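You operate a simulated robot arm through the tools that you are given. There is no shell and no other tool. Be economical: measure what you need, move in short steps, check, and stop when the job is done.

Carry out the task below with a simulated robot arm. There is one attempt and no reset: what you move stays moved.

JOB
Squeeze the carrot in the holed steel cup dry in the tall dark press.
Fine: shut the white stub lever, seat the cup, press with fingers clear till 60 ml shows, raise the handle, set the cup on the white mat.

Only the result counts: the job must be done as asked and must still hold three seconds after the hand-in. Knocking over, shifting, dropping, spilling or breaking anything else fails it.

ROBOT AND FRAMES
A 6-joint arm with a two-finger parallel gripper, fixed in place. Base frame: the origin is at the foot of the arm, x ahead of it, y to its left, z up; the work surface is at about z = 850. Lengths are in mm, angles in degrees, forces in N, time in s.
With the tool pointing down near the work surface it reaches from about 260 to 680 mm from the base axis. Its first joint turns from -66.0 to 66.0 degrees. Payload 2.9 kg.
The TCP is the grasp point between the finger pads, 30 mm short of the fingertips. In the tool frame z runs along the fingers and y along their closing line. Largest opening 110 mm; finger width 20, thickness 10; the body of the gripper, 48 by 112 mm, starts 55 mm behind the TCP.
Orientation is that of the tool frame in the base frame, as a unit quaternion [x, y, z, w]. With the fingers straight down and closing along the base's y, the tool's x points along the base's -x, its y along +y and its z along -z.

CONTROLS
- The arm moves only by the tool play_rows. Its argument "plan" is one flat list of numbers, 7 for each row, row after row: the shift along the tool's x, y, z in mm, then the turn, a rotation vector about the tool's x, y, z in rad, then the closure in counts, from 0 (fully open) to 255 (shut). In form: [x, y, z, ax, ay, az, jaw, x, y, z, ax, ay, az, jaw, ...]. A call has 1 to 20 rows; each row shifts and turns the commanded pose from where the row before left it, along the tool's axes as they then stand. A row lasts 0.2 s, in which the tool goes at most 50 mm and 8.6 degrees; a call with a longer step from one row to the next is refused whole, and so is a gripper value outside its range. Where a pose cannot be reached the arm comes as near as it can. A force on the tool above 70 N (or 10 N above the force at the start of the call, whichever is more), or a blocked arm, ends the call early, and 0.2 s more pass. Each finger travels about 108 mm/s and halts on what it meets, pressing with about 27 N; the grip force reading is that of the motor and also rises with nothing between the fingers. The clock runs only during rows and for 0.2 s after the last one: add rows that do not move to give the fingers time. The reply holds the time, the measured pose of the TCP, the force on the tool along the base axes, the opening and the grip force, in the units named above and with some noise, and new pictures: "views" is both (left out), scene, wrist or none.
- Cameras (640 x 400 px; columns grow to the right, rows downward): "scene" is fixed at [79.4, 429.7, 1402.9]; the picture's right is [-0.76, -0.65, 0.00], its down [-0.25, 0.29, -0.92] and it looks along [0.60, -0.70, -0.39] (base axes); focal length 319 px, centre (320, 200). "wrist" rides on the gripper at [-36, 0, -57] in the tool frame; the picture's right is [0.00, -1.00, 0.00], its down [0.97, 0.00, -0.24] and it looks along [0.24, 0.00, 0.97] (tool axes); focal length 218 px, centre (320, 200). There is no depth. A picture from a camera that has moved, and an enlarged one, comes with that camera's place and axes in the base frame and with its lens.
- inspect(camera, box): a new picture of the part [left, top, right, bottom] of that camera's present view, enlarged. It takes no simulated time.
- hand_in(): hands the job in; it is judged then, once.

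Go step by step. Nothing tells you positions but the pictures and the camera data: compare them with the known pose of the tool, close in by small moves and look again before you grip or let go. The budget is 120 turns and 150 pictures, counting those below and the enlarged ones. Unless the task says otherwise, let go and move clear before handing in, and close with one line.

The tools are called by a JSON object that holds its "name" and its "arguments". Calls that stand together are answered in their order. play_rows: Moves the arm, as the interface text tells. Its arguments: {"type":"object","properties":{"plan":{"type":"array"},"views":{"type":"string","enum":["both","scene","wrist","none"]}},"required":["plan"]} The other tools are called the same way: inspect (camera, box) takes an enlarged picture of a part of a camera's view; hand_in () hands the job in.

At the start:

```text
time: 0.0
position: [311.1, -67.3, 1327.1]
ee_rot: [0.0, 1.0, 0.0, 0.001]
wrist_force: [-0.8, 0.5, 0.2]
finger_gap: 110.1
finger_force: 0.0
```

scene: 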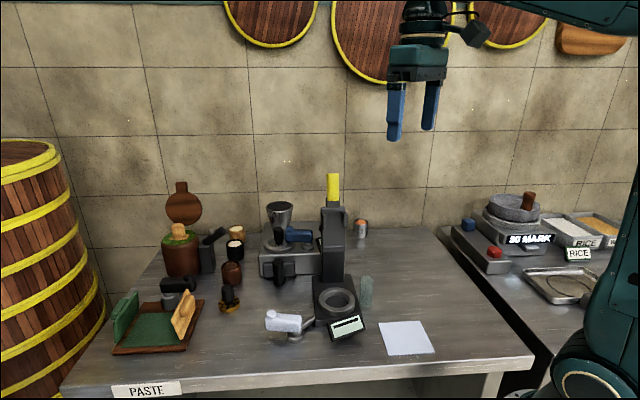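
wrist: 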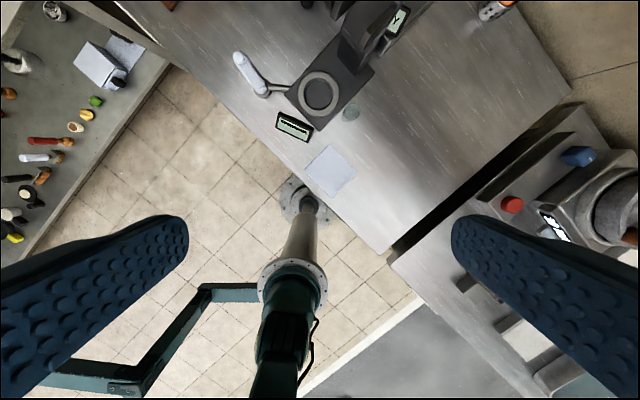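

I see a bench with a press (dark column, yellow handle), a white lever, a white mat, and a carrot in an orange-topped steel cup behind the press. I'll enlarge to get the details.

{"name": "inspect", "arguments": {"camera": "scene", "box": [240, 160, 440, 360]}}

{"name": "inspect", "arguments": {"camera": "wrist", "box": [200, 0, 540, 212]}}

```text
2.00 times, centred on (340, 260) of scene
camera zoom: at [79.4, 429.7, 1402.9], right [-0.76, -0.65, 0.0], down [-0.25, 0.29, -0.92], along [0.6, -0.7, -0.39], focal length 637 px, centre (280, 80)
```

zoom: 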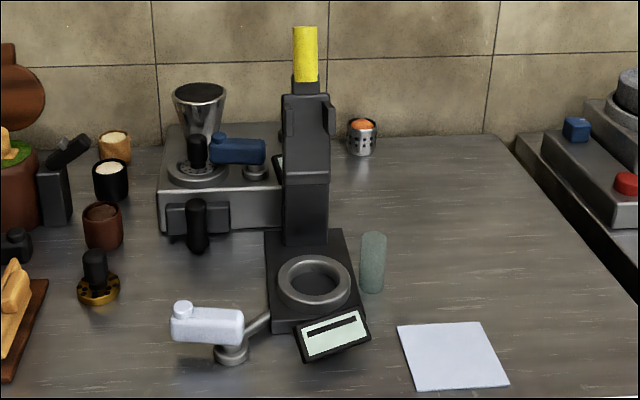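

```text
1.88 times, centred on (370, 106) of wrist
camera zoom: at [346.1, -67.0, 1383.8], right [0.0, -1.0, 0.0], down [-0.97, 0.0, 0.24], along [-0.24, 0.0, -0.97], focal length 411 px, centre (226, 377)
```

zoom: 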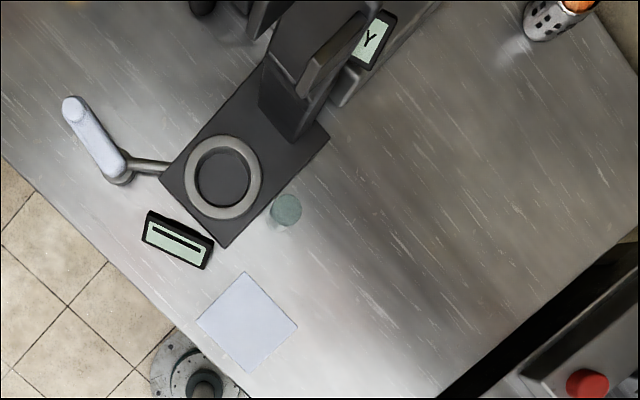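

The press ring is near (451,-67,878), the cup near (595,-390) and the lever left of the ring. I'll tilt the wrist forward to look at the press from the front.

{"name": "play_rows", "arguments": {"plan": [13, 17, 38, 0, 0, 0, 0, 13, 17, 38, 0, 0, 0, 0, 13, 17, 38, 0, 0, 0, 0, 13, 17, 38, 0, 0, 0, 0, 0, 0, 0, 0, -0.145, 0, 0, 0, 0, 0, 0, -0.145, 0, 0, 0, 0, 0, 0, -0.145, 0, 0, 0, 0, 0, 0, -0.145, 0, 0, 0, 0, 0, 0, -0.145, 0, 0, 0, 0, 0, 0, -0.145, 0, 0], "views": "wrist"}}

```text
time: 2.2
position: [258.5, 0.5, 1175.9]
ee_rot: [0.0, 0.906, 0.0, 0.422]
wrist_force: [0.8, -0.1, -0.3]
finger_gap: 110.0
finger_force: 0.0
camera wrist: at [238.0, 1.2, 1238.8], right [0.0, -1.0, 0.0], down [-0.81, 0.0, -0.59], along [0.59, 0.0, -0.81], focal length 218 px, centre (320, 200)
```

wrist: 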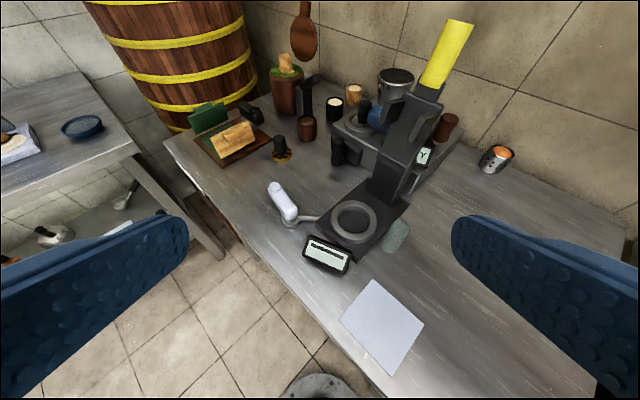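

{"name": "inspect", "arguments": {"camera": "wrist", "box": [240, 10, 540, 300]}}

{"name": "inspect", "arguments": {"camera": "wrist", "box": [250, 160, 430, 280]}}

{"name": "inspect", "arguments": {"camera": "scene", "box": [250, 280, 380, 360]}}

{"name": "inspect", "arguments": {"camera": "scene", "box": [290, 165, 390, 255]}}

```text
1.38 times, centred on (390, 155) of wrist
camera zoom: at [238.0, 1.2, 1238.8], right [0.0, -1.0, 0.0], down [-0.81, 0.0, -0.59], along [0.59, 0.0, -0.81], focal length 301 px, centre (223, 262)
```

zoom: 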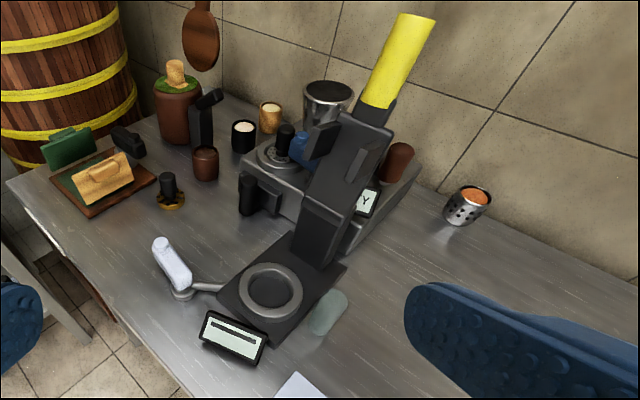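

```text
3.33 times, centred on (340, 220) of wrist
camera zoom: at [238.0, 1.2, 1238.8], right [0.0, -1.0, 0.0], down [-0.81, 0.0, -0.59], along [0.59, 0.0, -0.81], focal length 728 px, centre (253, 133)
```

zoom: 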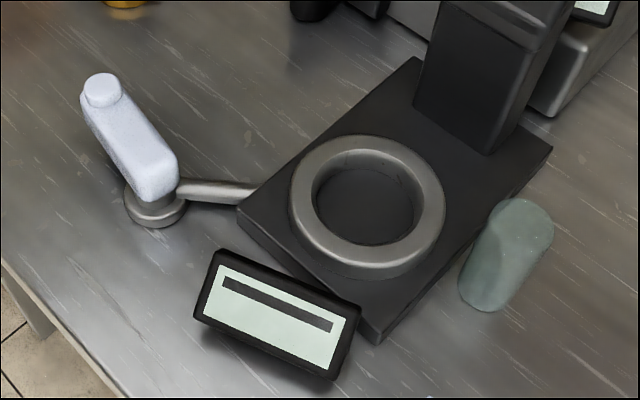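

```text
4.92 times, centred on (315, 320) of scene
camera zoom: at [79.4, 429.7, 1402.9], right [-0.76, -0.65, 0.0], down [-0.25, 0.29, -0.92], along [0.6, -0.7, -0.39], focal length 1569 px, centre (345, -391)
```

zoom: 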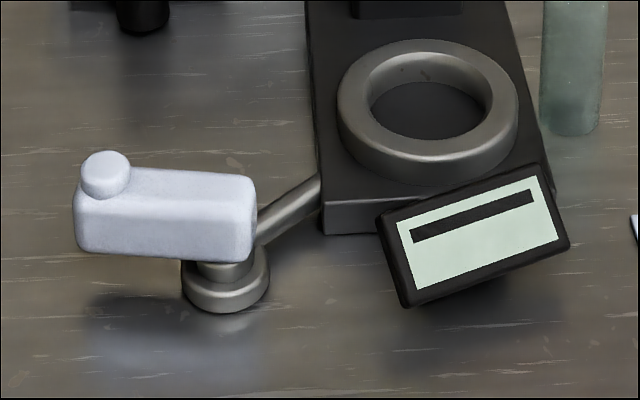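

```text
4.44 times, centred on (340, 210) of scene
camera zoom: at [79.4, 429.7, 1402.9], right [-0.76, -0.65, 0.0], down [-0.25, 0.29, -0.92], along [0.6, -0.7, -0.39], focal length 1416 px, centre (231, 156)
```

zoom: 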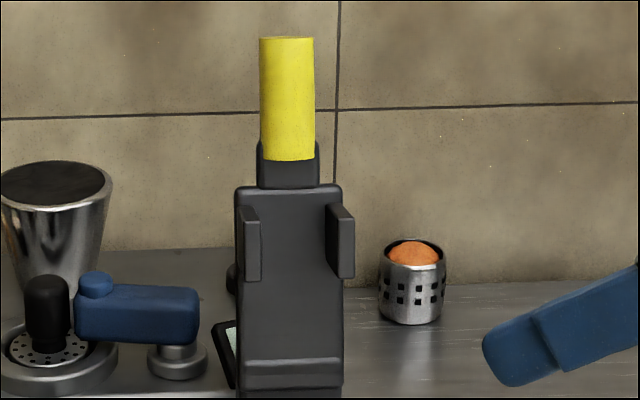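

The press axis runs along (1,-1), the yellow handle tops out near z 1157, and the white lever pivots at about (458,63) with its knob near (508,89,914). I'll look at the lever from straight above.

{"name": "play_rows", "arguments": {"plan": [0, 0, 0, 0, 0.145, 0, 0, 0, 0, 0, 0, 0.145, 0, 0, 0, 0, 0, 0, 0.145, 0, 0, 0, 0, 0, 0, 0.145, 0, 0, 0, 0, 0, 0, 0.145, 0, 0, 0, 0, 0, 0, 0.145, 0, 0, -46, 13, 0, 0, 0, 0, 0, -46, 13, 0, 0, 0, 0, 0, -46, 13, 0, 0, 0, 0, 0, -46, 13, 30, 0, 0, 0, 0, -45, 13, 45, 0, 0, 0, 0, 0, 0, 45, 0, 0, 0, 0], "views": "wrist"}}

```text
refused: row 10 steps farther than a row can; nothing moved
```

{"name": "play_rows", "arguments": {"plan": [0, 0, 0, 0, 0.145, 0, 0, 0, 0, 0, 0, 0.145, 0, 0, 0, 0, 0, 0, 0.145, 0, 0, 0, 0, 0, 0, 0.145, 0, 0, 0, 0, 0, 0, 0.145, 0, 0, 0, 0, 0, 0, 0.145, 0, 0, -46, 13, 0, 0, 0, 0, 0, -46, 13, 0, 0, 0, 0, 0, -46, 13, 0, 0, 0, 0, 0, -46, 13, 0, 0, 0, 0, 0, -45, 13, 0, 0, 0, 0, 0, 0, 0, 45, 0, 0, 0, 0, 0, 0, 45, 0, 0, 0, 0, 0, 0, 45, 0, 0, 0, 0], "views": "wrist"}}

```text
time: 5.2
position: [487.8, 66.2, 1039.4]
ee_rot: [0.0, 1.0, 0.0, 0.0]
wrist_force: [-0.3, 0.5, 0.6]
finger_gap: 110.1
finger_force: 0.1
camera wrist: at [523.9, 65.9, 1097.0], right [0.0, -1.0, 0.0], down [-0.97, 0.0, 0.24], along [-0.24, 0.0, -0.97], focal length 218 px, centre (320, 200)
```

wrist: 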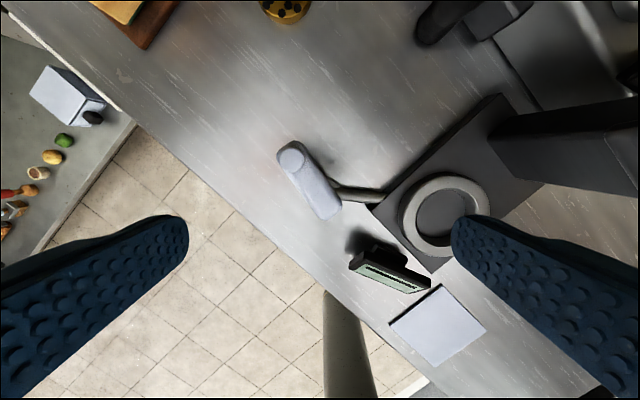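

{"name": "inspect", "arguments": {"camera": "wrist", "box": [250, 120, 450, 245]}}

```text
3.20 times, centred on (350, 182) of wrist
camera zoom: at [523.9, 65.9, 1097.0], right [0.0, -1.0, 0.0], down [-0.97, 0.0, 0.24], along [-0.24, 0.0, -0.97], focal length 698 px, centre (224, 256)
```

zoom: 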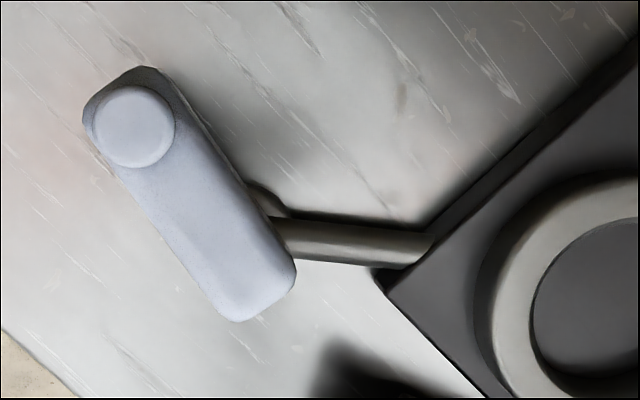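

The lever pivots at about (472,60), the bar lies at 35° and its top is at about z 905. I'll move over the bar near its knob, turn the fingers across it, and check before going down.

{"name": "play_rows", "arguments": {"plan": [-16.8, 17, 0, 0, 0, 0, 100, 0, 0, 0, 0, 0, -0.124, 100, 0, 0, 0, 0, 0, -0.124, 100, 0, 0, 0, 0, 0, -0.124, 100, 0, 0, 0, 0, 0, -0.124, 100, 0, 0, 0, 0, 0, -0.124, 100, 0, 0, 40, 0, 0, 0, 110, 0, 0, 30, 0, 0, 0, 110]}}

```text
time: 7.0
position: [506.0, 82.2, 971.3]
ee_rot: [-0.305, 0.952, 0.0, 0.0]
wrist_force: [-0.9, -0.2, 0.1]
finger_gap: 62.4
finger_force: 0.1
camera wrist: at [535.0, 102.7, 1027.3], right [0.58, -0.81, 0.0], down [-0.79, -0.56, 0.24], along [-0.19, -0.14, -0.97], focal length 218 px, centre (320, 200)
```

scene: 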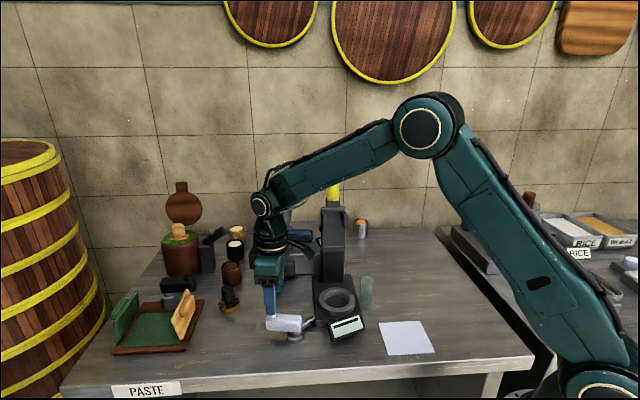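
wrist: 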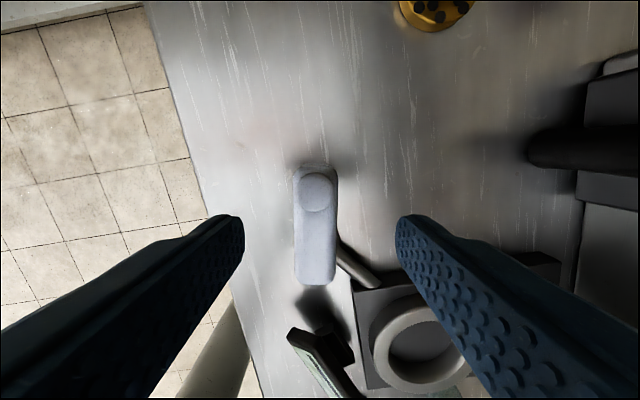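

The fingers straddle the bar cleanly, so I go down around it and close loosely.

{"name": "play_rows", "arguments": {"plan": [0, 0, 32, 0, 0, 0, 110, 0, 0, 31, 0, 0, 0, 110, 0, 0, 0, 0, 0, 0, 165, 0, 0, 0, 0, 0, 0, 165], "views": "wrist"}}

```text
time: 8.0
position: [505.4, 80.9, 907.1]
ee_rot: [-0.305, 0.952, 0.0, 0.0]
wrist_force: [-0.4, 0.2, 0.5]
finger_gap: 38.9
finger_force: 0.0
camera wrist: at [534.7, 102.8, 963.0], right [0.58, -0.81, 0.0], down [-0.79, -0.56, 0.24], along [-0.19, -0.14, -0.97], focal length 218 px, centre (320, 200)
```

wrist: 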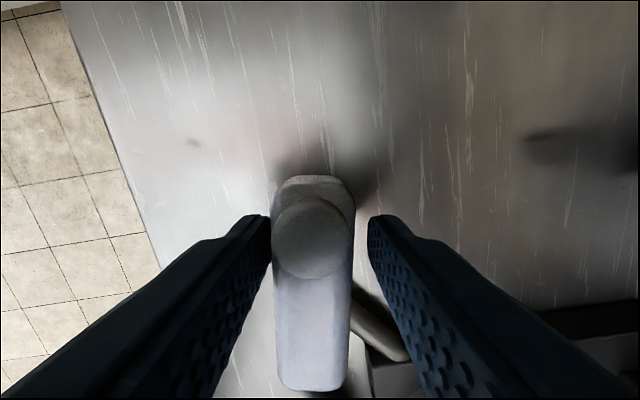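

The bar sits between the fingers. I'll try sweeping it clockwise, gently, to feel whether it moves.

{"name": "play_rows", "arguments": {"plan": [0.2, -4, 0, 0, 0, 0.1, 165, 0.2, -4, 0, 0, 0, 0.1, 165, 0.2, -4, 0, 0, 0, 0.1, 165], "views": "wrist"}}

```text
time: 8.8
position: [510.2, 72.4, 907.1]
ee_rot: [-0.159, 0.987, 0.0, -0.001]
wrist_force: [-1.9, 1.9, 0.2]
finger_gap: 39.6
finger_force: 0.9
camera wrist: at [544.1, 83.6, 963.6], right [0.31, -0.95, 0.0], down [-0.92, -0.3, 0.24], along [-0.23, -0.07, -0.97], focal length 218 px, centre (320, 200)
```

wrist: 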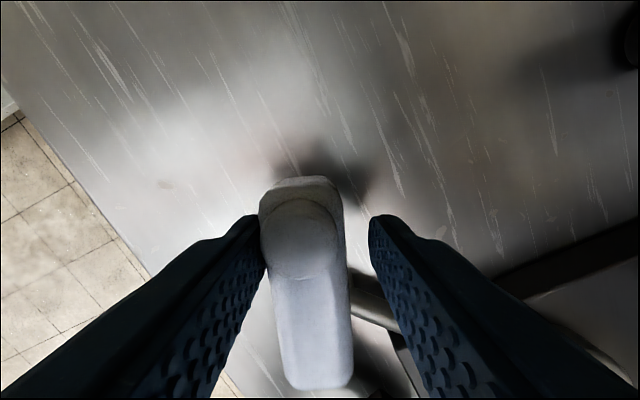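

The lever moves freely clockwise. I'll continue and watch for a stop or a change on the display.

{"name": "play_rows", "arguments": {"plan": [0.2, -4, 0, 0, 0, 0.1, 165, 0.2, -4, 0, 0, 0, 0.1, 165, 0.2, -4, 0, 0, 0, 0.1, 165, 0.2, -4, 0, 0, 0, 0.1, 165], "views": "wrist"}}

{"name": "inspect", "arguments": {"camera": "scene", "box": [250, 280, 380, 360]}}

```text
time: 9.8
position: [512.1, 56.2, 906.6]
ee_rot: [0.04, 0.999, 0.0, 0.001]
wrist_force: [0.4, 1.6, 0.8]
finger_gap: 39.7
finger_force: 0.3
camera wrist: at [547.8, 54.3, 963.2], right [-0.08, -1.0, 0.0], down [-0.97, 0.08, 0.24], along [-0.24, 0.02, -0.97], focal length 218 px, centre (320, 200)
```

wrist: 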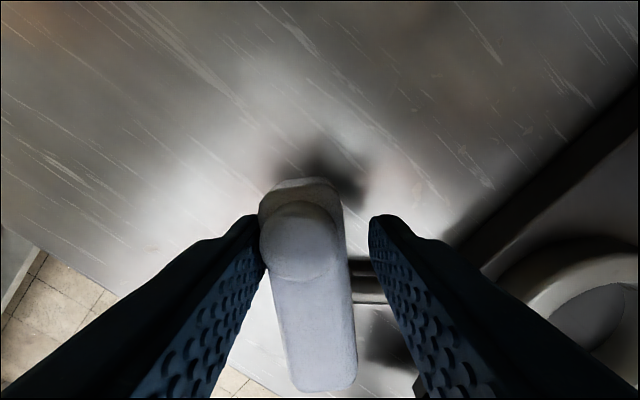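

```text
4.92 times, centred on (315, 320) of scene
camera zoom: at [79.4, 429.8, 1402.9], right [-0.76, -0.65, 0.0], down [-0.25, 0.29, -0.92], along [0.6, -0.7, -0.39], focal length 1569 px, centre (345, -391)
```

zoom: 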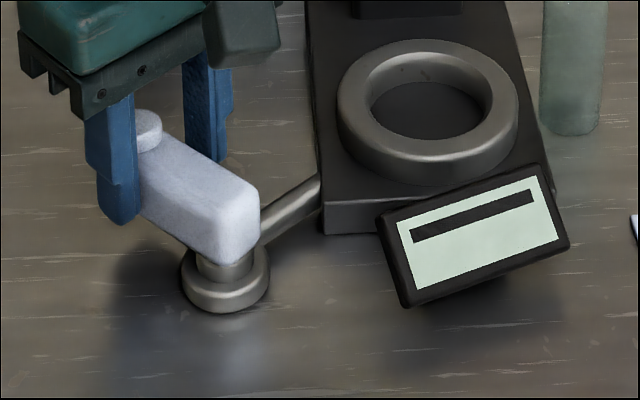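

The bar is now nearly square to the pipe and still free. I'll continue in small steps to find a stop.

{"name": "play_rows", "arguments": {"plan": [0.2, -4, 0, 0, 0, 0.1, 165, 0.2, -4, 0, 0, 0, 0.1, 165, 0.2, -4, 0, 0, 0, 0.1, 165], "views": "wrist"}}

{"name": "inspect", "arguments": {"camera": "scene", "box": [250, 280, 380, 360]}}

```text
time: 10.6
position: [510.1, 44.9, 907.8]
ee_rot: [0.19, 0.982, 0.001, 0.001]
wrist_force: [0.7, 1.5, -0.3]
finger_gap: 39.6
finger_force: 1.6
camera wrist: at [542.3, 31.6, 964.0], right [-0.37, -0.93, 0.0], down [-0.9, 0.36, 0.24], along [-0.22, 0.09, -0.97], focal length 218 px, centre (320, 200)
```

wrist: 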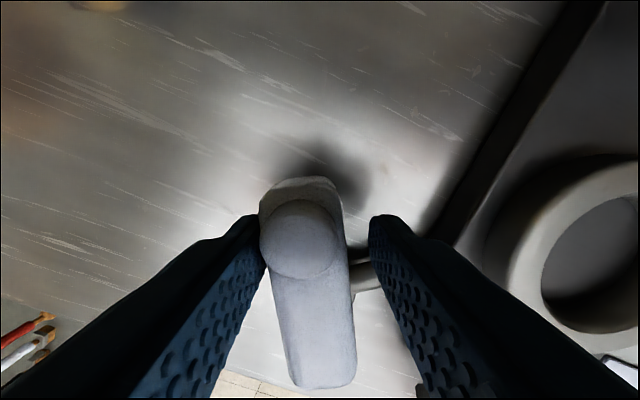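

```text
4.92 times, centred on (315, 320) of scene
camera zoom: at [79.5, 429.8, 1402.9], right [-0.76, -0.65, 0.0], down [-0.25, 0.29, -0.92], along [0.6, -0.7, -0.39], focal length 1569 px, centre (345, -391)
```

zoom: 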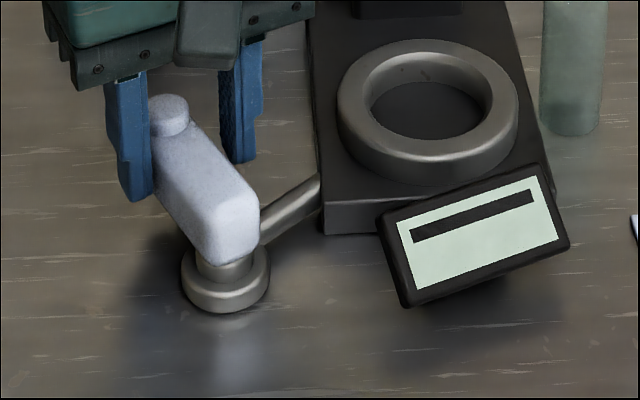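

{"name": "play_rows", "arguments": {"plan": [0.2, -4, 0, 0, 0, 0.1, 165, 0.2, -4, 0, 0, 0, 0.1, 165, 0.2, -4, 0, 0, 0, 0.1, 165, 0.2, -4, 0, 0, 0, 0.1, 165], "views": "wrist"}}

{"name": "inspect", "arguments": {"camera": "scene", "box": [250, 280, 380, 360]}}

```text
time: 11.6
position: [500.4, 32.5, 907.9]
ee_rot: [0.381, 0.925, 0.0, 0.0]
wrist_force: [1.2, 1.3, 0.0]
finger_gap: 39.5
finger_force: 1.2
camera wrist: at [526.0, 6.4, 963.5], right [-0.71, -0.71, 0.0], down [-0.69, 0.68, 0.24], along [-0.17, 0.17, -0.97], focal length 218 px, centre (320, 200)
```

wrist: 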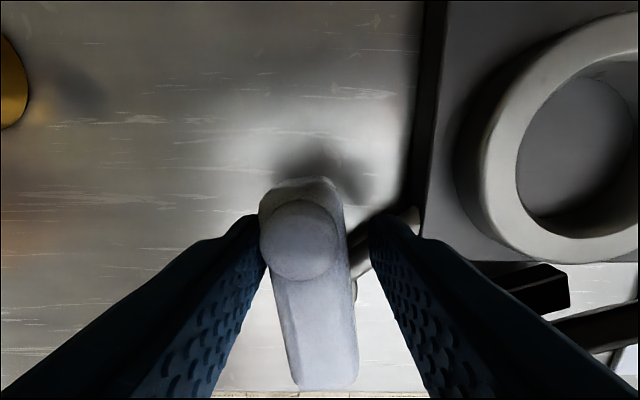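

```text
4.92 times, centred on (315, 320) of scene
camera zoom: at [79.4, 429.8, 1402.9], right [-0.76, -0.65, 0.0], down [-0.25, 0.29, -0.92], along [0.6, -0.7, -0.39], focal length 1569 px, centre (345, -391)
```

zoom: 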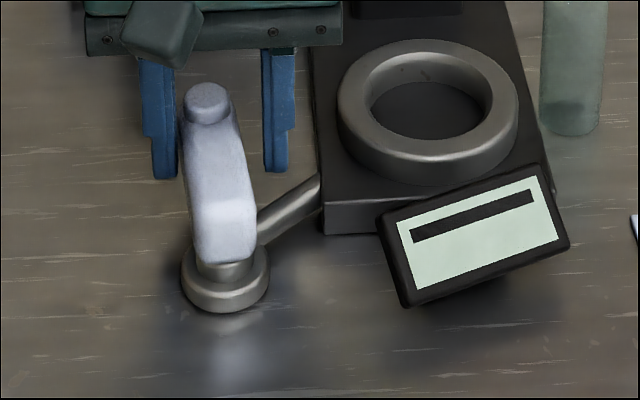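

{"name": "play_rows", "arguments": {"plan": [0.2, -4, 0, 0, 0, 0.1, 165, 0.2, -4, 0, 0, 0, 0.1, 165, 0.2, -4, 0, 0, 0, 0.1, 165], "views": "wrist"}}

{"name": "inspect", "arguments": {"camera": "scene", "box": [250, 280, 380, 360]}}

```text
time: 12.4
position: [491.6, 28.4, 906.8]
ee_rot: [0.511, 0.859, 0.003, 0.001]
wrist_force: [13.1, 20.8, -7.0]
finger_gap: 50.1
finger_force: 11.5
camera wrist: at [508.4, -4.0, 964.2], right [-0.88, -0.48, -0.01], down [-0.46, 0.85, 0.24], along [-0.11, 0.22, -0.97], focal length 218 px, centre (320, 200)
```

wrist: 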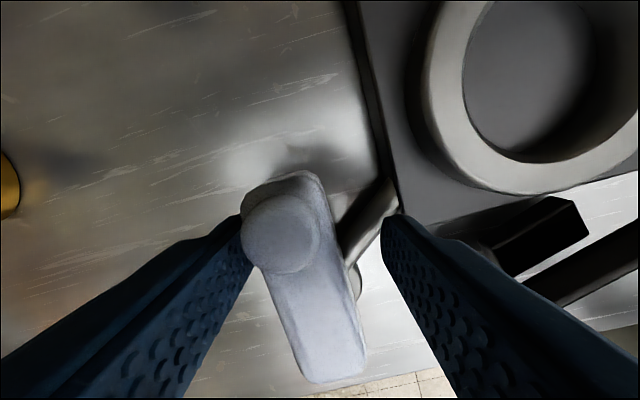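

```text
4.92 times, centred on (315, 320) of scene
camera zoom: at [79.9, 430.3, 1402.7], right [-0.76, -0.65, 0.0], down [-0.25, 0.29, -0.92], along [0.6, -0.7, -0.39], focal length 1569 px, centre (345, -391)
```

zoom: 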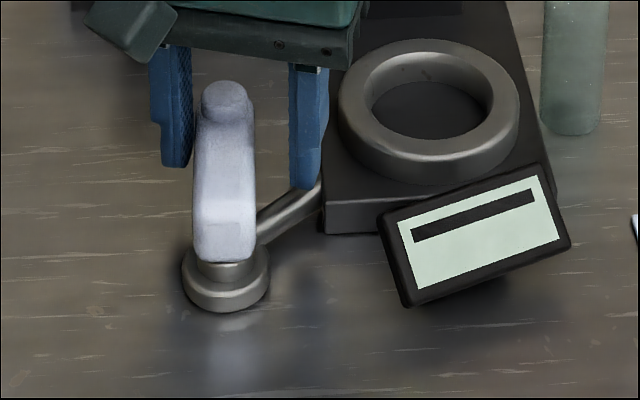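

Resistance rises to about 25 N with the bar near -47°, probably the end stop. I'll back off, rise and look from above.

{"name": "play_rows", "arguments": {"plan": [0, 6, 0, 0, 0, 0, 150, 0, 0, 0, 0, 0, -0.1, 120, 0, 0, -40, 0, 0, 0, 110, 0, 0, -50, 0, 0, 0, 110, 0, 0, -30, 0, 0, 0, 110], "views": "wrist"}}

{"name": "inspect", "arguments": {"camera": "wrist", "box": [220, 130, 420, 255]}}

```text
time: 13.6
position: [494.0, 28.2, 1028.1]
ee_rot: [0.471, 0.882, 0.0, 0.001]
wrist_force: [0.1, -0.5, -0.4]
finger_gap: 62.6
finger_force: 0.1
camera wrist: at [514.7, -1.4, 1084.7], right [-0.83, -0.56, 0.0], down [-0.54, 0.81, 0.24], along [-0.13, 0.2, -0.97], focal length 218 px, centre (320, 200)
```

wrist: 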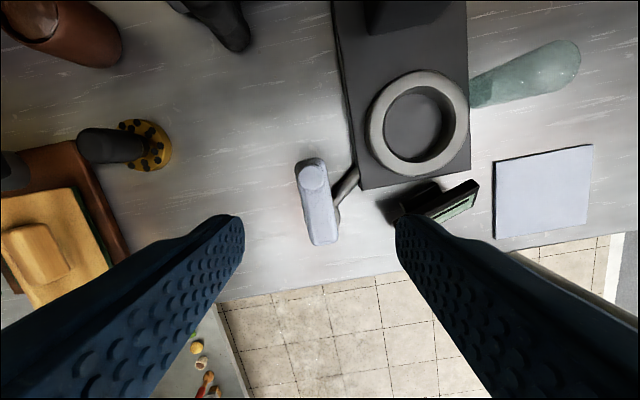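

```text
3.20 times, centred on (320, 192) of wrist
camera zoom: at [514.7, -1.4, 1084.7], right [-0.83, -0.56, 0.0], down [-0.54, 0.81, 0.24], along [-0.13, 0.2, -0.97], focal length 698 px, centre (320, 224)
```

zoom: 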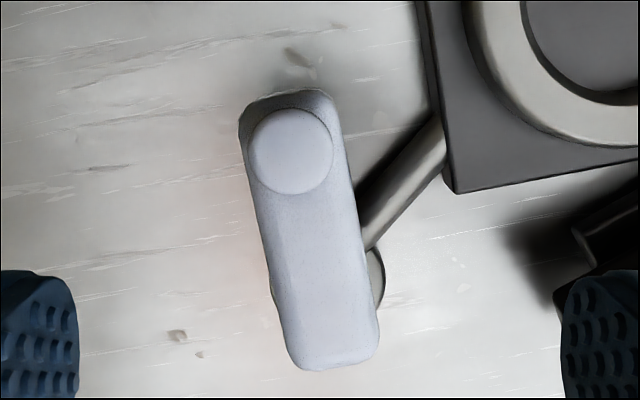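

The lever now lies at -45°, turned about 80° to a stop, so I take it as shut. Next I rise over the press and swing to the cup with a forward tilt.

{"name": "play_rows", "arguments": {"plan": [0, 0, -44.4, 0, 0, 0, 60, 0, 0, -44.4, 0, 0, 0, 40, 0, 0, -44.4, 0, 0, 0, 0, 0, 0, -44.4, 0, 0, 0, 0, 0, 0, -44.4, 0, 0, 0, 0, 0, 0, 0, 0, 0, -0.132, 0, 0, 0, 0, 0, 0, -0.132, 0, 0, 0, 0, 0, 0, -0.132, 0, -20.8, -36.9, 0, 0, 0, 0, 0, -20.8, -36.9, 0, 0, 0, 0, 0, -20.8, -36.9, 0, 0, 0, 0, 0, -20.8, -36.9, 0, 0, 0, 0, 0, -20.8, -36.9, 0, 0, 0, 0, 0, -20.8, -36.9, 0, 0, 0, 0, 0, -20.8, -36.9, 0, 0, 0, 0, 0, -20.8, -36.9, 0, 0, 0, 0, 0, 0, 0, 30, 0, -0.131, 0, 0, 0, 0, 30, 0, -0.131, 0, 0, 0, 0, 30, 0, -0.131, 0, 0, 0, 0, 30, 0, -0.131, 0, 0]}}

```text
time: 17.8
position: [485.9, -322.7, 1130.5]
ee_rot: [0.278, 0.925, -0.075, 0.248]
wrist_force: [0.2, 0.3, 0.0]
finger_gap: 110.3
finger_force: 0.1
out of reach, approached as far as the arm can: row 16
camera wrist: at [488.1, -324.1, 1196.9], right [-0.55, -0.83, 0.0], down [-0.8, 0.53, -0.28], along [0.23, -0.15, -0.96], focal length 218 px, centre (320, 200)
```

scene: 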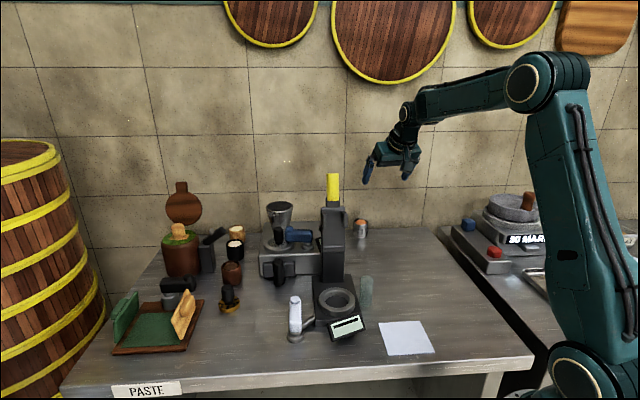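
wrist: 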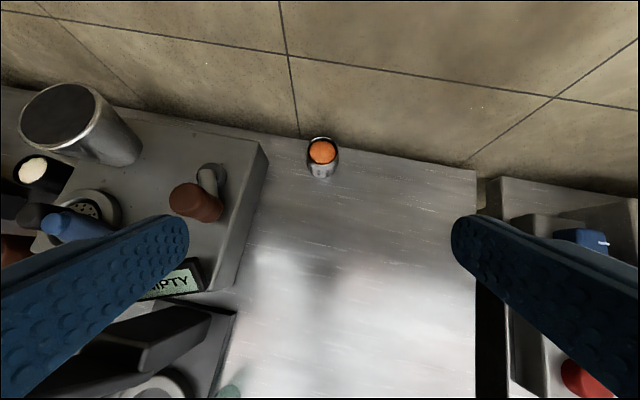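

The cup's rim is near (614,-410,913), 738 mm out, so I'll tilt the tool to 60° and come down short of it.

{"name": "play_rows", "arguments": {"plan": [0, 0, 0, 0, -0.131, 0, 0, 0, 0, 0, 0, -0.131, 0, 0, 0, 0, 0, 0, -0.131, 0, 0, 0, 0, 0, 0, -0.131, 0, 0, 34.5, 0, 34.2, 0, 0, 0, 0, 34.5, 0, 34.2, 0, 0, 0, 0, 34.5, 0, 34.2, 0, 0, 0, 0, 34.5, 0, 34.2, 0, 0, 0, 0]}}

```text
time: 19.6
position: [527.9, -349.2, 940.2]
ee_rot: [0.249, 0.829, -0.144, 0.48]
wrist_force: [0.2, 0.3, 0.1]
finger_gap: 110.0
finger_force: 0.1
camera wrist: at [502.2, -331.6, 999.3], right [-0.55, -0.83, 0.0], down [-0.58, 0.38, -0.72], along [0.6, -0.4, -0.69], focal length 218 px, centre (320, 200)
```

scene: 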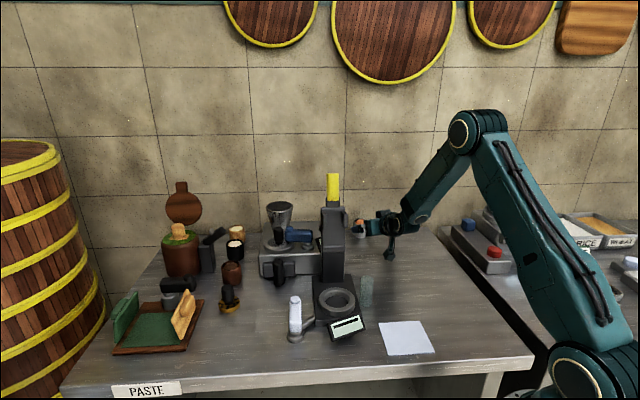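
wrist: 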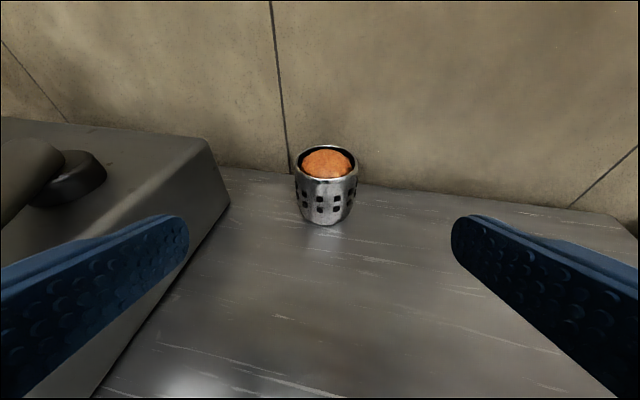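

The cup is about 50 mm wide and 50 tall, centred near (619,-415), so I'll come down and slide the open fingers partly around it.

{"name": "play_rows", "arguments": {"plan": [17, -2.5, 25.5, 0, 0, 0, 0, 17, -2.5, 25.5, 0, 0, 0, 0, -14.2, 0, 24.5, 0, 0, 0, 0, -14.2, 0, 24.5, 0, 0, 0, 0]}}

{"name": "inspect", "arguments": {"camera": "scene", "box": [330, 190, 430, 260]}}

```text
time: 20.6
position: [595.4, -401.0, 886.0]
ee_rot: [0.25, 0.829, -0.144, 0.48]
wrist_force: [-0.5, 0.5, -0.5]
finger_gap: 110.1
finger_force: 0.1
camera wrist: at [569.2, -382.9, 945.6], right [-0.55, -0.83, 0.0], down [-0.58, 0.38, -0.72], along [0.6, -0.4, -0.69], focal length 218 px, centre (320, 200)
```

scene: 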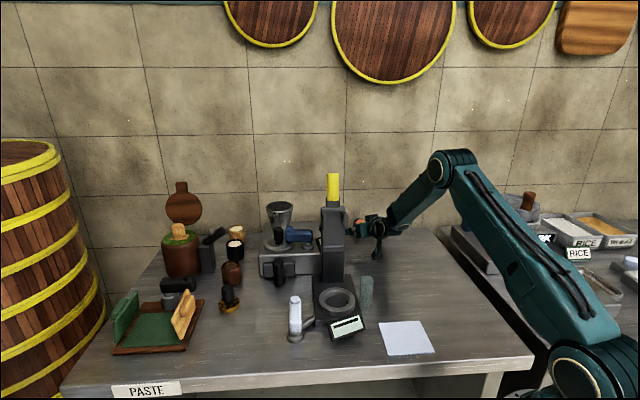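
wrist: 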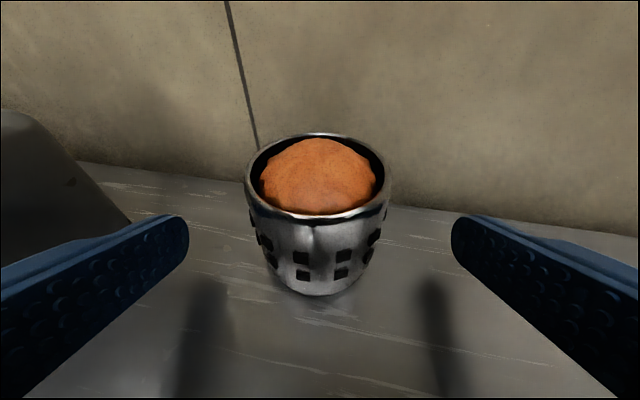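

```text
5.71 times, centred on (380, 225) of scene
camera zoom: at [79.4, 429.8, 1402.9], right [-0.76, -0.65, 0.0], down [-0.25, 0.29, -0.92], along [0.6, -0.7, -0.39], focal length 1821 px, centre (-23, 57)
```

zoom: 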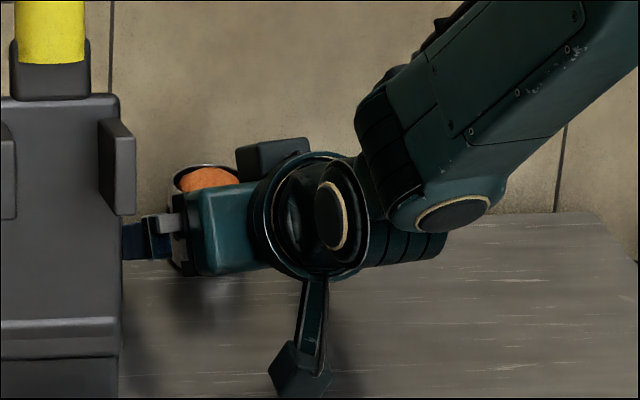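

The cup is centred between the fingers. I move forward 29 mm and close.

{"name": "play_rows", "arguments": {"plan": [-14.5, 0, 25.1, 0, 0, 0, 0, 0, 0, 0, 0, 0, 0, 100, 0, 0, 0, 0, 0, 0, 200, 0, 0, 0, 0, 0, 0, 255, 0, 0, 0, 0, 0, 0, 255]}}

```text
time: 21.8
position: [620.8, -416.9, 886.8]
ee_rot: [0.25, 0.829, -0.144, 0.48]
wrist_force: [0.6, -0.6, 0.0]
finger_gap: 50.8
finger_force: 27.4
camera wrist: at [593.8, -398.2, 945.9], right [-0.55, -0.83, 0.0], down [-0.58, 0.38, -0.72], along [0.6, -0.4, -0.69], focal length 218 px, centre (320, 200)
```

scene: 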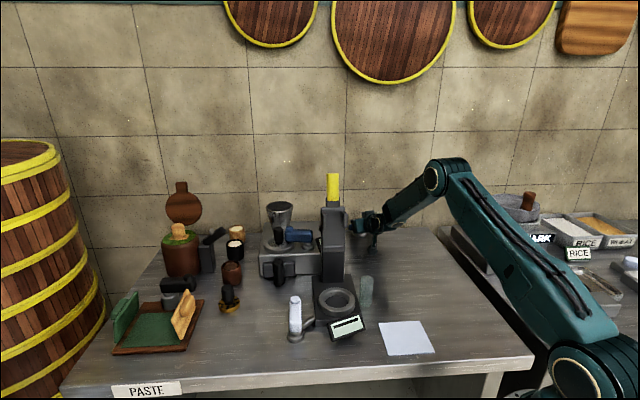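
wrist: 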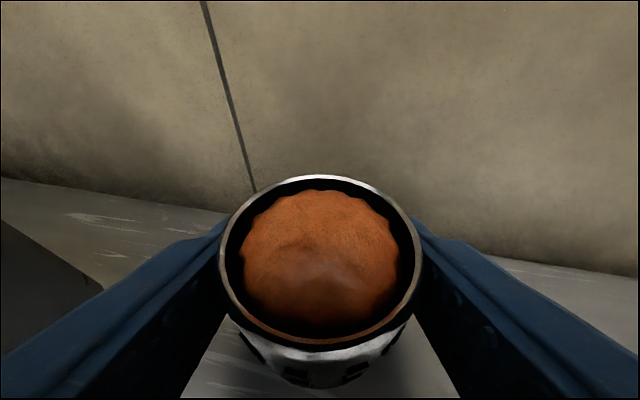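

I have the cup firmly at a 60° tilt, but that pose is too low for the press and the display. I'll lift it, bring it to open bench near (442,-292), set it down and regrip from above.

{"name": "play_rows", "arguments": {"plan": [-17.3, 0, -10, 0, 0, 0, 255, -17.3, 0, -10, 0, 0, 0, 255, 21.7, 0, -37.6, 0, 0, 0, 255, 21.7, 0, -37.6, 0, 0, 0, 255, 21.7, 0, -37.6, 0, 0, 0, 255, 21.7, 0, -37.6, 0, 0, 0, 255, 21.7, 0, -37.6, 0, 0, 0, 255, 0, 0, 0, 0, 0, 0, 255]}}

```text
time: 23.6
position: [439.8, -298.7, 927.2]
ee_rot: [0.25, 0.829, -0.145, 0.48]
wrist_force: [1.0, 0.2, -1.1]
finger_gap: 51.0
finger_force: 26.7
camera wrist: at [413.4, -281.2, 986.2], right [-0.55, -0.83, 0.0], down [-0.58, 0.38, -0.72], along [0.6, -0.4, -0.69], focal length 218 px, centre (320, 200)
```

scene: 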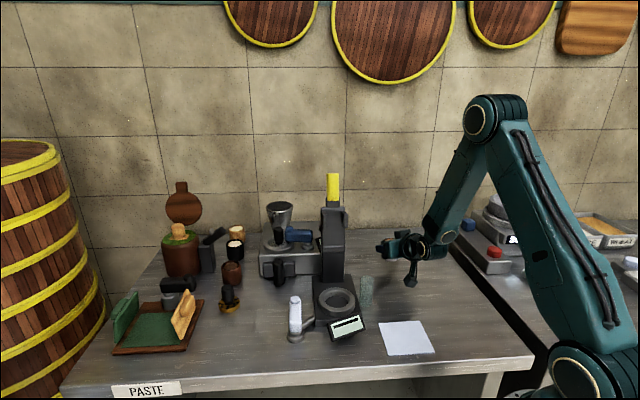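
wrist: 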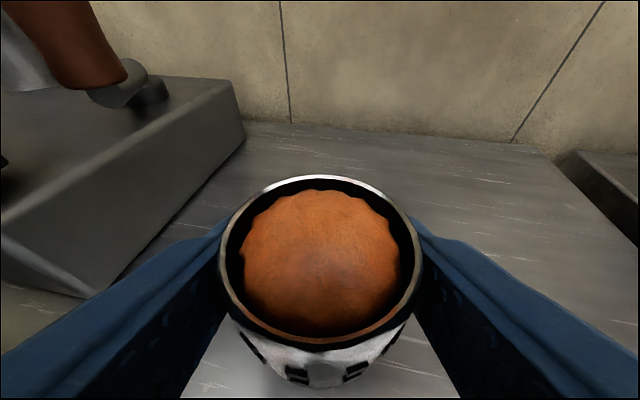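

It is clear of everything here, so I lower the cup to the bench, release it and withdraw.

{"name": "play_rows", "arguments": {"plan": [14.7, 0, 8.5, 0, 0, 0, 255, 14.7, 0, 8.5, 0, 0, 0, 255, 5.2, 0, 3, 0, 0, 0, 255, 0, 0, 0, 0, 0, 0, 255, 0, 0, 0, 0, 0, 0, 180, 0, 0, 0, 0, 0, 0, 60, 0, 0, 0, 0, 0, 0, 20], "views": "wrist"}}

```text
time: 25.2
position: [439.9, -296.9, 887.1]
ee_rot: [0.25, 0.829, -0.144, 0.479]
wrist_force: [0.4, 1.1, -0.7]
finger_gap: 101.3
finger_force: 0.0
camera wrist: at [414.2, -279.5, 946.9], right [-0.55, -0.83, 0.0], down [-0.58, 0.38, -0.72], along [0.6, -0.4, -0.69], focal length 218 px, centre (320, 200)
```

wrist: 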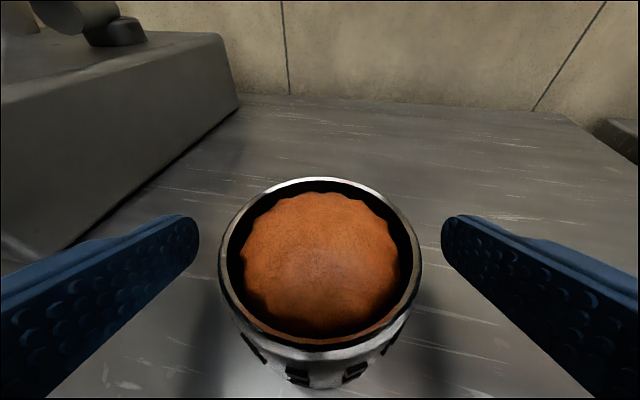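

The cup stands safely at (440,-297). I'll back away, rise and turn toward the press for a side view before regripping.

{"name": "play_rows", "arguments": {"plan": [20, 0, -34.6, 0, 0, 0, 20, 20, 0, -34.6, 0, 0, 0, 0, -34.6, 0, -20, 0, 0, 0, 0, -34.6, 0, -20, 0, 0, 0, 0, -34.6, 0, -20, 0, 0, 0, 0, -34.6, 0, -20, 0, 0, 0, 0, 0, 0, 0, -0.1177, 0, -0.068, 0, 0, 0, 0, -0.1177, 0, -0.068, 0, 0, 0, 0, -0.1177, 0, -0.068, 0, 0, 0, 0, -0.1177, 0, -0.068, 0, 0, 0, 0, -0.1177, 0, -0.068, 0, 0, 0, 0, -0.1177, 0, -0.068, 0, 0, 0, 0, -0.1177, 0, -0.068, 0, 0, 0, 0, -0.1177, 0, -0.068, 0, 0, 0, 0, -0.1177, 0, -0.068, 0]}}

```text
time: 28.4
position: [377.9, -248.9, 1046.2]
ee_rot: [-0.274, 0.821, 0.157, 0.475]
wrist_force: [-0.9, -0.4, -0.2]
finger_gap: 110.4
finger_force: 0.1
out of reach, approached as far as the arm can: row 13
camera wrist: at [353.2, -267.1, 1106.2], right [0.6, -0.8, 0.0], down [-0.55, -0.42, -0.72], along [0.58, 0.43, -0.69], focal length 218 px, centre (320, 200)
```

scene: 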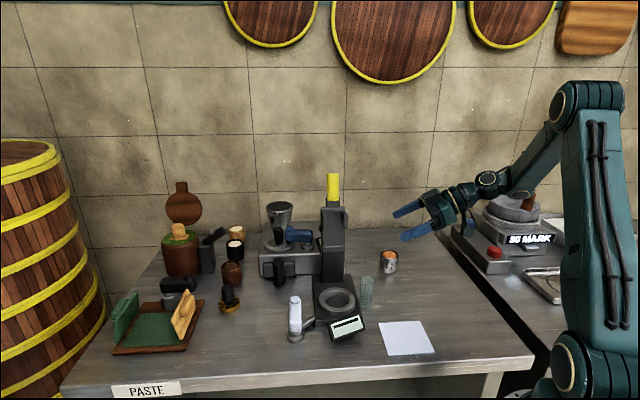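
wrist: 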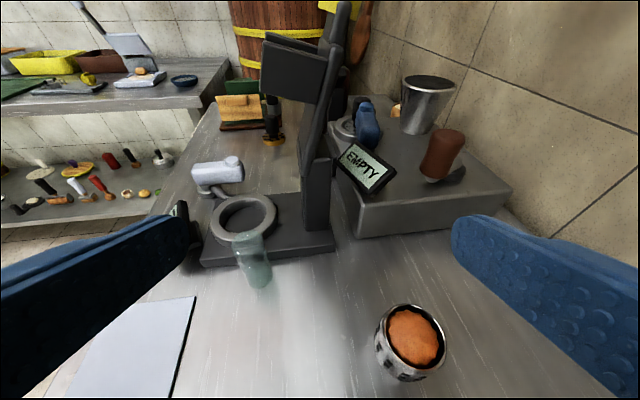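

{"name": "inspect", "arguments": {"camera": "wrist", "box": [180, 0, 400, 280]}}

```text
1.43 times, centred on (290, 140) of wrist
camera zoom: at [353.2, -267.1, 1106.2], right [0.6, -0.8, 0.0], down [-0.55, -0.42, -0.72], along [0.58, 0.43, -0.69], focal length 312 px, centre (363, 286)
```

zoom: 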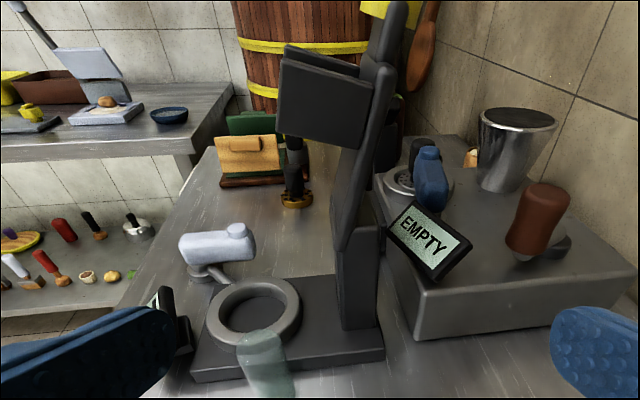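

I can see the press: a hinged slab with two cheeks, hinge near z 965, handle on top, which folds forward over the ring. I'll turn back, set a 20° tilt (it clears the cheeks later) and move above the cup.

{"name": "play_rows", "arguments": {"plan": [0, 0, 0, 0.1177, 0, 0.068, 0, 0, 0, 0, 0.1177, 0, 0.068, 0, 0, 0, 0, 0.1177, 0, 0.068, 0, 0, 0, 0, 0.1177, 0, 0.068, 0, 0, 0, 0, 0.1177, 0, 0.068, 0, 0, 0, 0, 0.1177, 0, 0.068, 0, 0, 0, 0, 0.1177, 0, 0.068, 0, 0, 0, 0, 0.1177, 0, 0.068, 0, 0, 0, 0, 0.1177, 0, 0.068, 0, 0, 0, 0, 0, 0.14, 0, 0, 0, 0, 0, 0, 0.14, 0, 0, 0, 0, 0, 0, 0.14, 0, 0, 0, 0, 0, 0, 0.14, 0, 0, 0, 0, 0, 0, 0.14, 0, 0, -16.9, -2, 29.6, 0, 0, 0, 0, -16.9, -2, 29.6, 0, 0, 0, 0, -16.9, -2, 29.6, 0, 0, 0, 0], "views": "wrist"}}

```text
time: 32.0
position: [439.3, -297.9, 981.2]
ee_rot: [0.284, 0.943, -0.049, 0.166]
wrist_force: [0.4, -0.5, 0.0]
finger_gap: 109.9
finger_force: 0.1
camera wrist: at [451.3, -305.8, 1046.6], right [-0.55, -0.83, 0.0], down [-0.83, 0.55, -0.11], along [0.09, -0.06, -0.99], focal length 218 px, centre (320, 200)
```

wrist: 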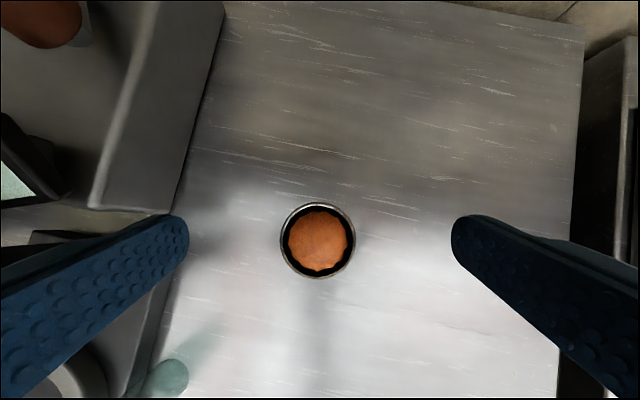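

The cup is centred within a few mm, so I go down to grip its upper half.

{"name": "play_rows", "arguments": {"plan": [12.1, 1, 37.6, 0, 0, 0, 0, 12.1, 1, 37.6, 0, 0, 0, 40, 0, 0, 0, 0, 0, 0, 140, 0, 0, 0, 0, 0, 0, 255, 0, 0, 0, 0, 0, 0, 255, 0, 0, 0, 0, 0, 0, 255], "views": "wrist"}}

```text
time: 33.4
position: [444.0, -297.1, 902.4]
ee_rot: [0.284, 0.943, -0.05, 0.166]
wrist_force: [1.0, -1.1, -0.2]
finger_gap: 51.2
finger_force: 27.2
camera wrist: at [456.5, -304.0, 968.1], right [-0.55, -0.83, 0.0], down [-0.83, 0.55, -0.11], along [0.09, -0.06, -0.99], focal length 218 px, centre (320, 200)
```

wrist: 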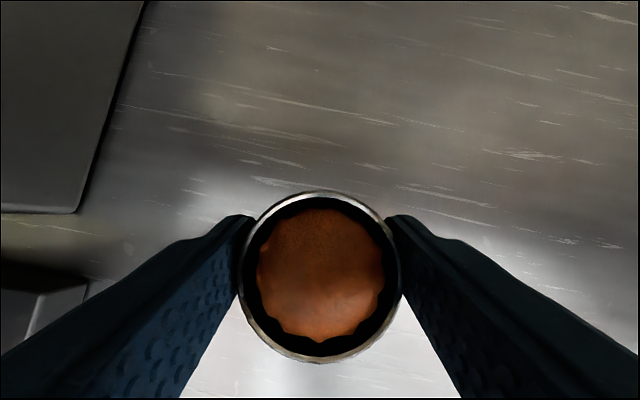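

The cup is gripped near its rim. I'll lift it, carry it around the front side of the press, turn to -45° and stop in front of the ring.

{"name": "play_rows", "arguments": {"plan": [-12.3, 0, -33.8, 0, 0, 0, 255, -12.3, 0, -33.8, 0, 0, 0, 255, -12.3, 0, -33.8, 0, 0, 0, 255, 41.3, 9.8, -15, 0, 0, 0, 255, 41.3, 9.8, -15, 0, 0, 0, 255, 41.3, 9.8, -15, 0, 0, 0, 255, 0, 0, 0, 0.0342, 0, 0.094, 255, 0, 0, 0, 0.0342, 0, 0.094, 255, 19.1, 33.1, -7, 0, 0, 0, 255, 19.1, 33.1, -7, 0, 0, 0, 255, 19.1, 33.1, -7, 0, 0, 0, 255, 19.1, 33.1, -7, 0, 0, 0, 255, 19.1, 33.1, -7, 0, 0, 0, 255]}}

```text
time: 36.2
position: [393.3, -14.3, 1011.2]
ee_rot: [0.377, 0.909, -0.067, 0.161]
wrist_force: [0.4, -0.1, -0.6]
finger_gap: 51.0
finger_force: 26.9
camera wrist: at [402.6, -23.8, 1076.6], right [-0.71, -0.71, 0.0], down [-0.7, 0.7, -0.11], along [0.08, -0.08, -0.99], focal length 218 px, centre (320, 200)
```

scene: 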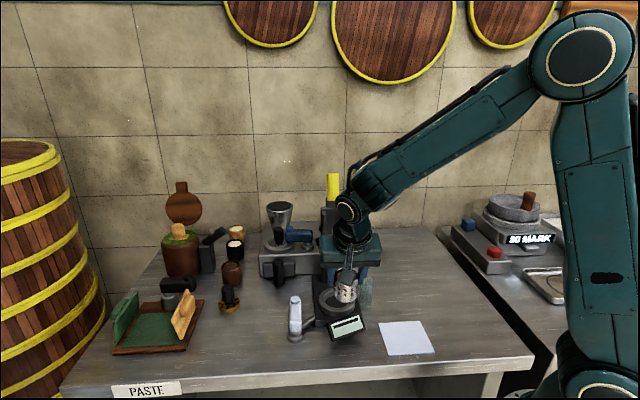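
wrist: 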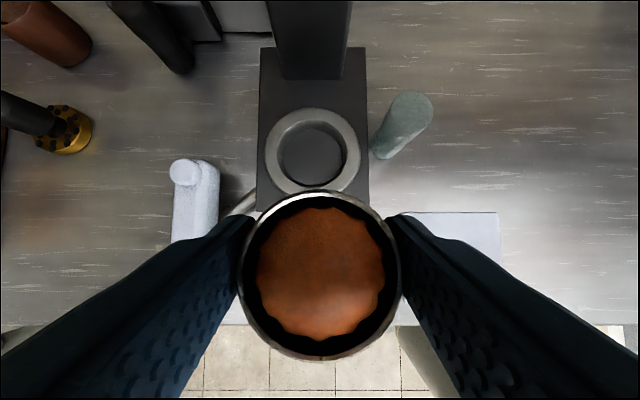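

The ring centre measures about 82 mm ahead and 6 mm to the left, so I move over it and check.

{"name": "play_rows", "arguments": {"plan": [-39.3, 3.2, 14.3, 0, 0, 0, 255, -39.3, 3.2, 14.3, 0, 0, 0, 255, 8.2, 0, 22.6, 0, 0, 0, 255, 8.2, 0, 22.6, 0, 0, 0, 255, 0, 0, 0, 0, 0, 0, 255]}}

{"name": "inspect", "arguments": {"camera": "scene", "box": [280, 220, 400, 350]}}

```text
time: 37.4
position: [458.1, -66.2, 962.6]
ee_rot: [0.377, 0.91, -0.066, 0.16]
wrist_force: [0.0, -0.3, -1.4]
finger_gap: 51.1
finger_force: 27.3
camera wrist: at [468.2, -76.8, 1028.0], right [-0.71, -0.71, 0.0], down [-0.7, 0.7, -0.11], along [0.08, -0.07, -0.99], focal length 218 px, centre (320, 200)
```

scene: 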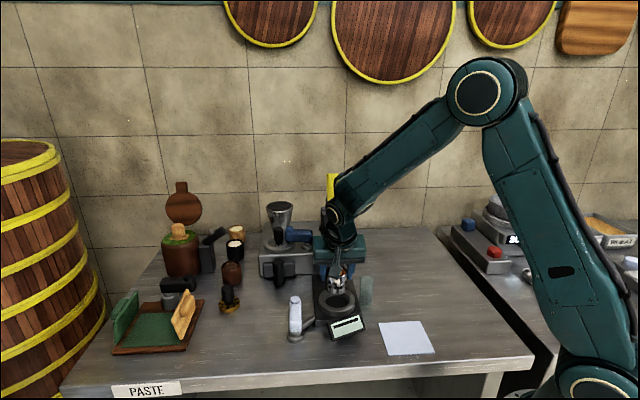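
wrist: 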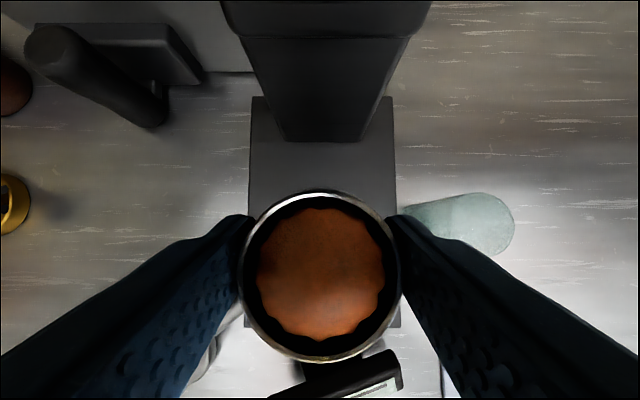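

```text
3.08 times, centred on (340, 285) of scene
camera zoom: at [79.5, 429.7, 1402.9], right [-0.76, -0.65, 0.0], down [-0.25, 0.29, -0.92], along [0.6, -0.7, -0.39], focal length 980 px, centre (258, -62)
```

zoom: 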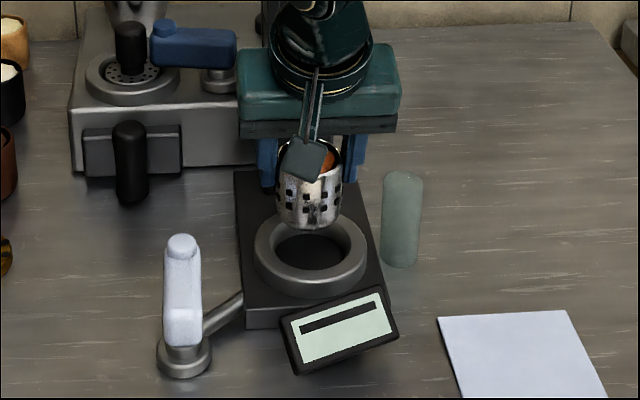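

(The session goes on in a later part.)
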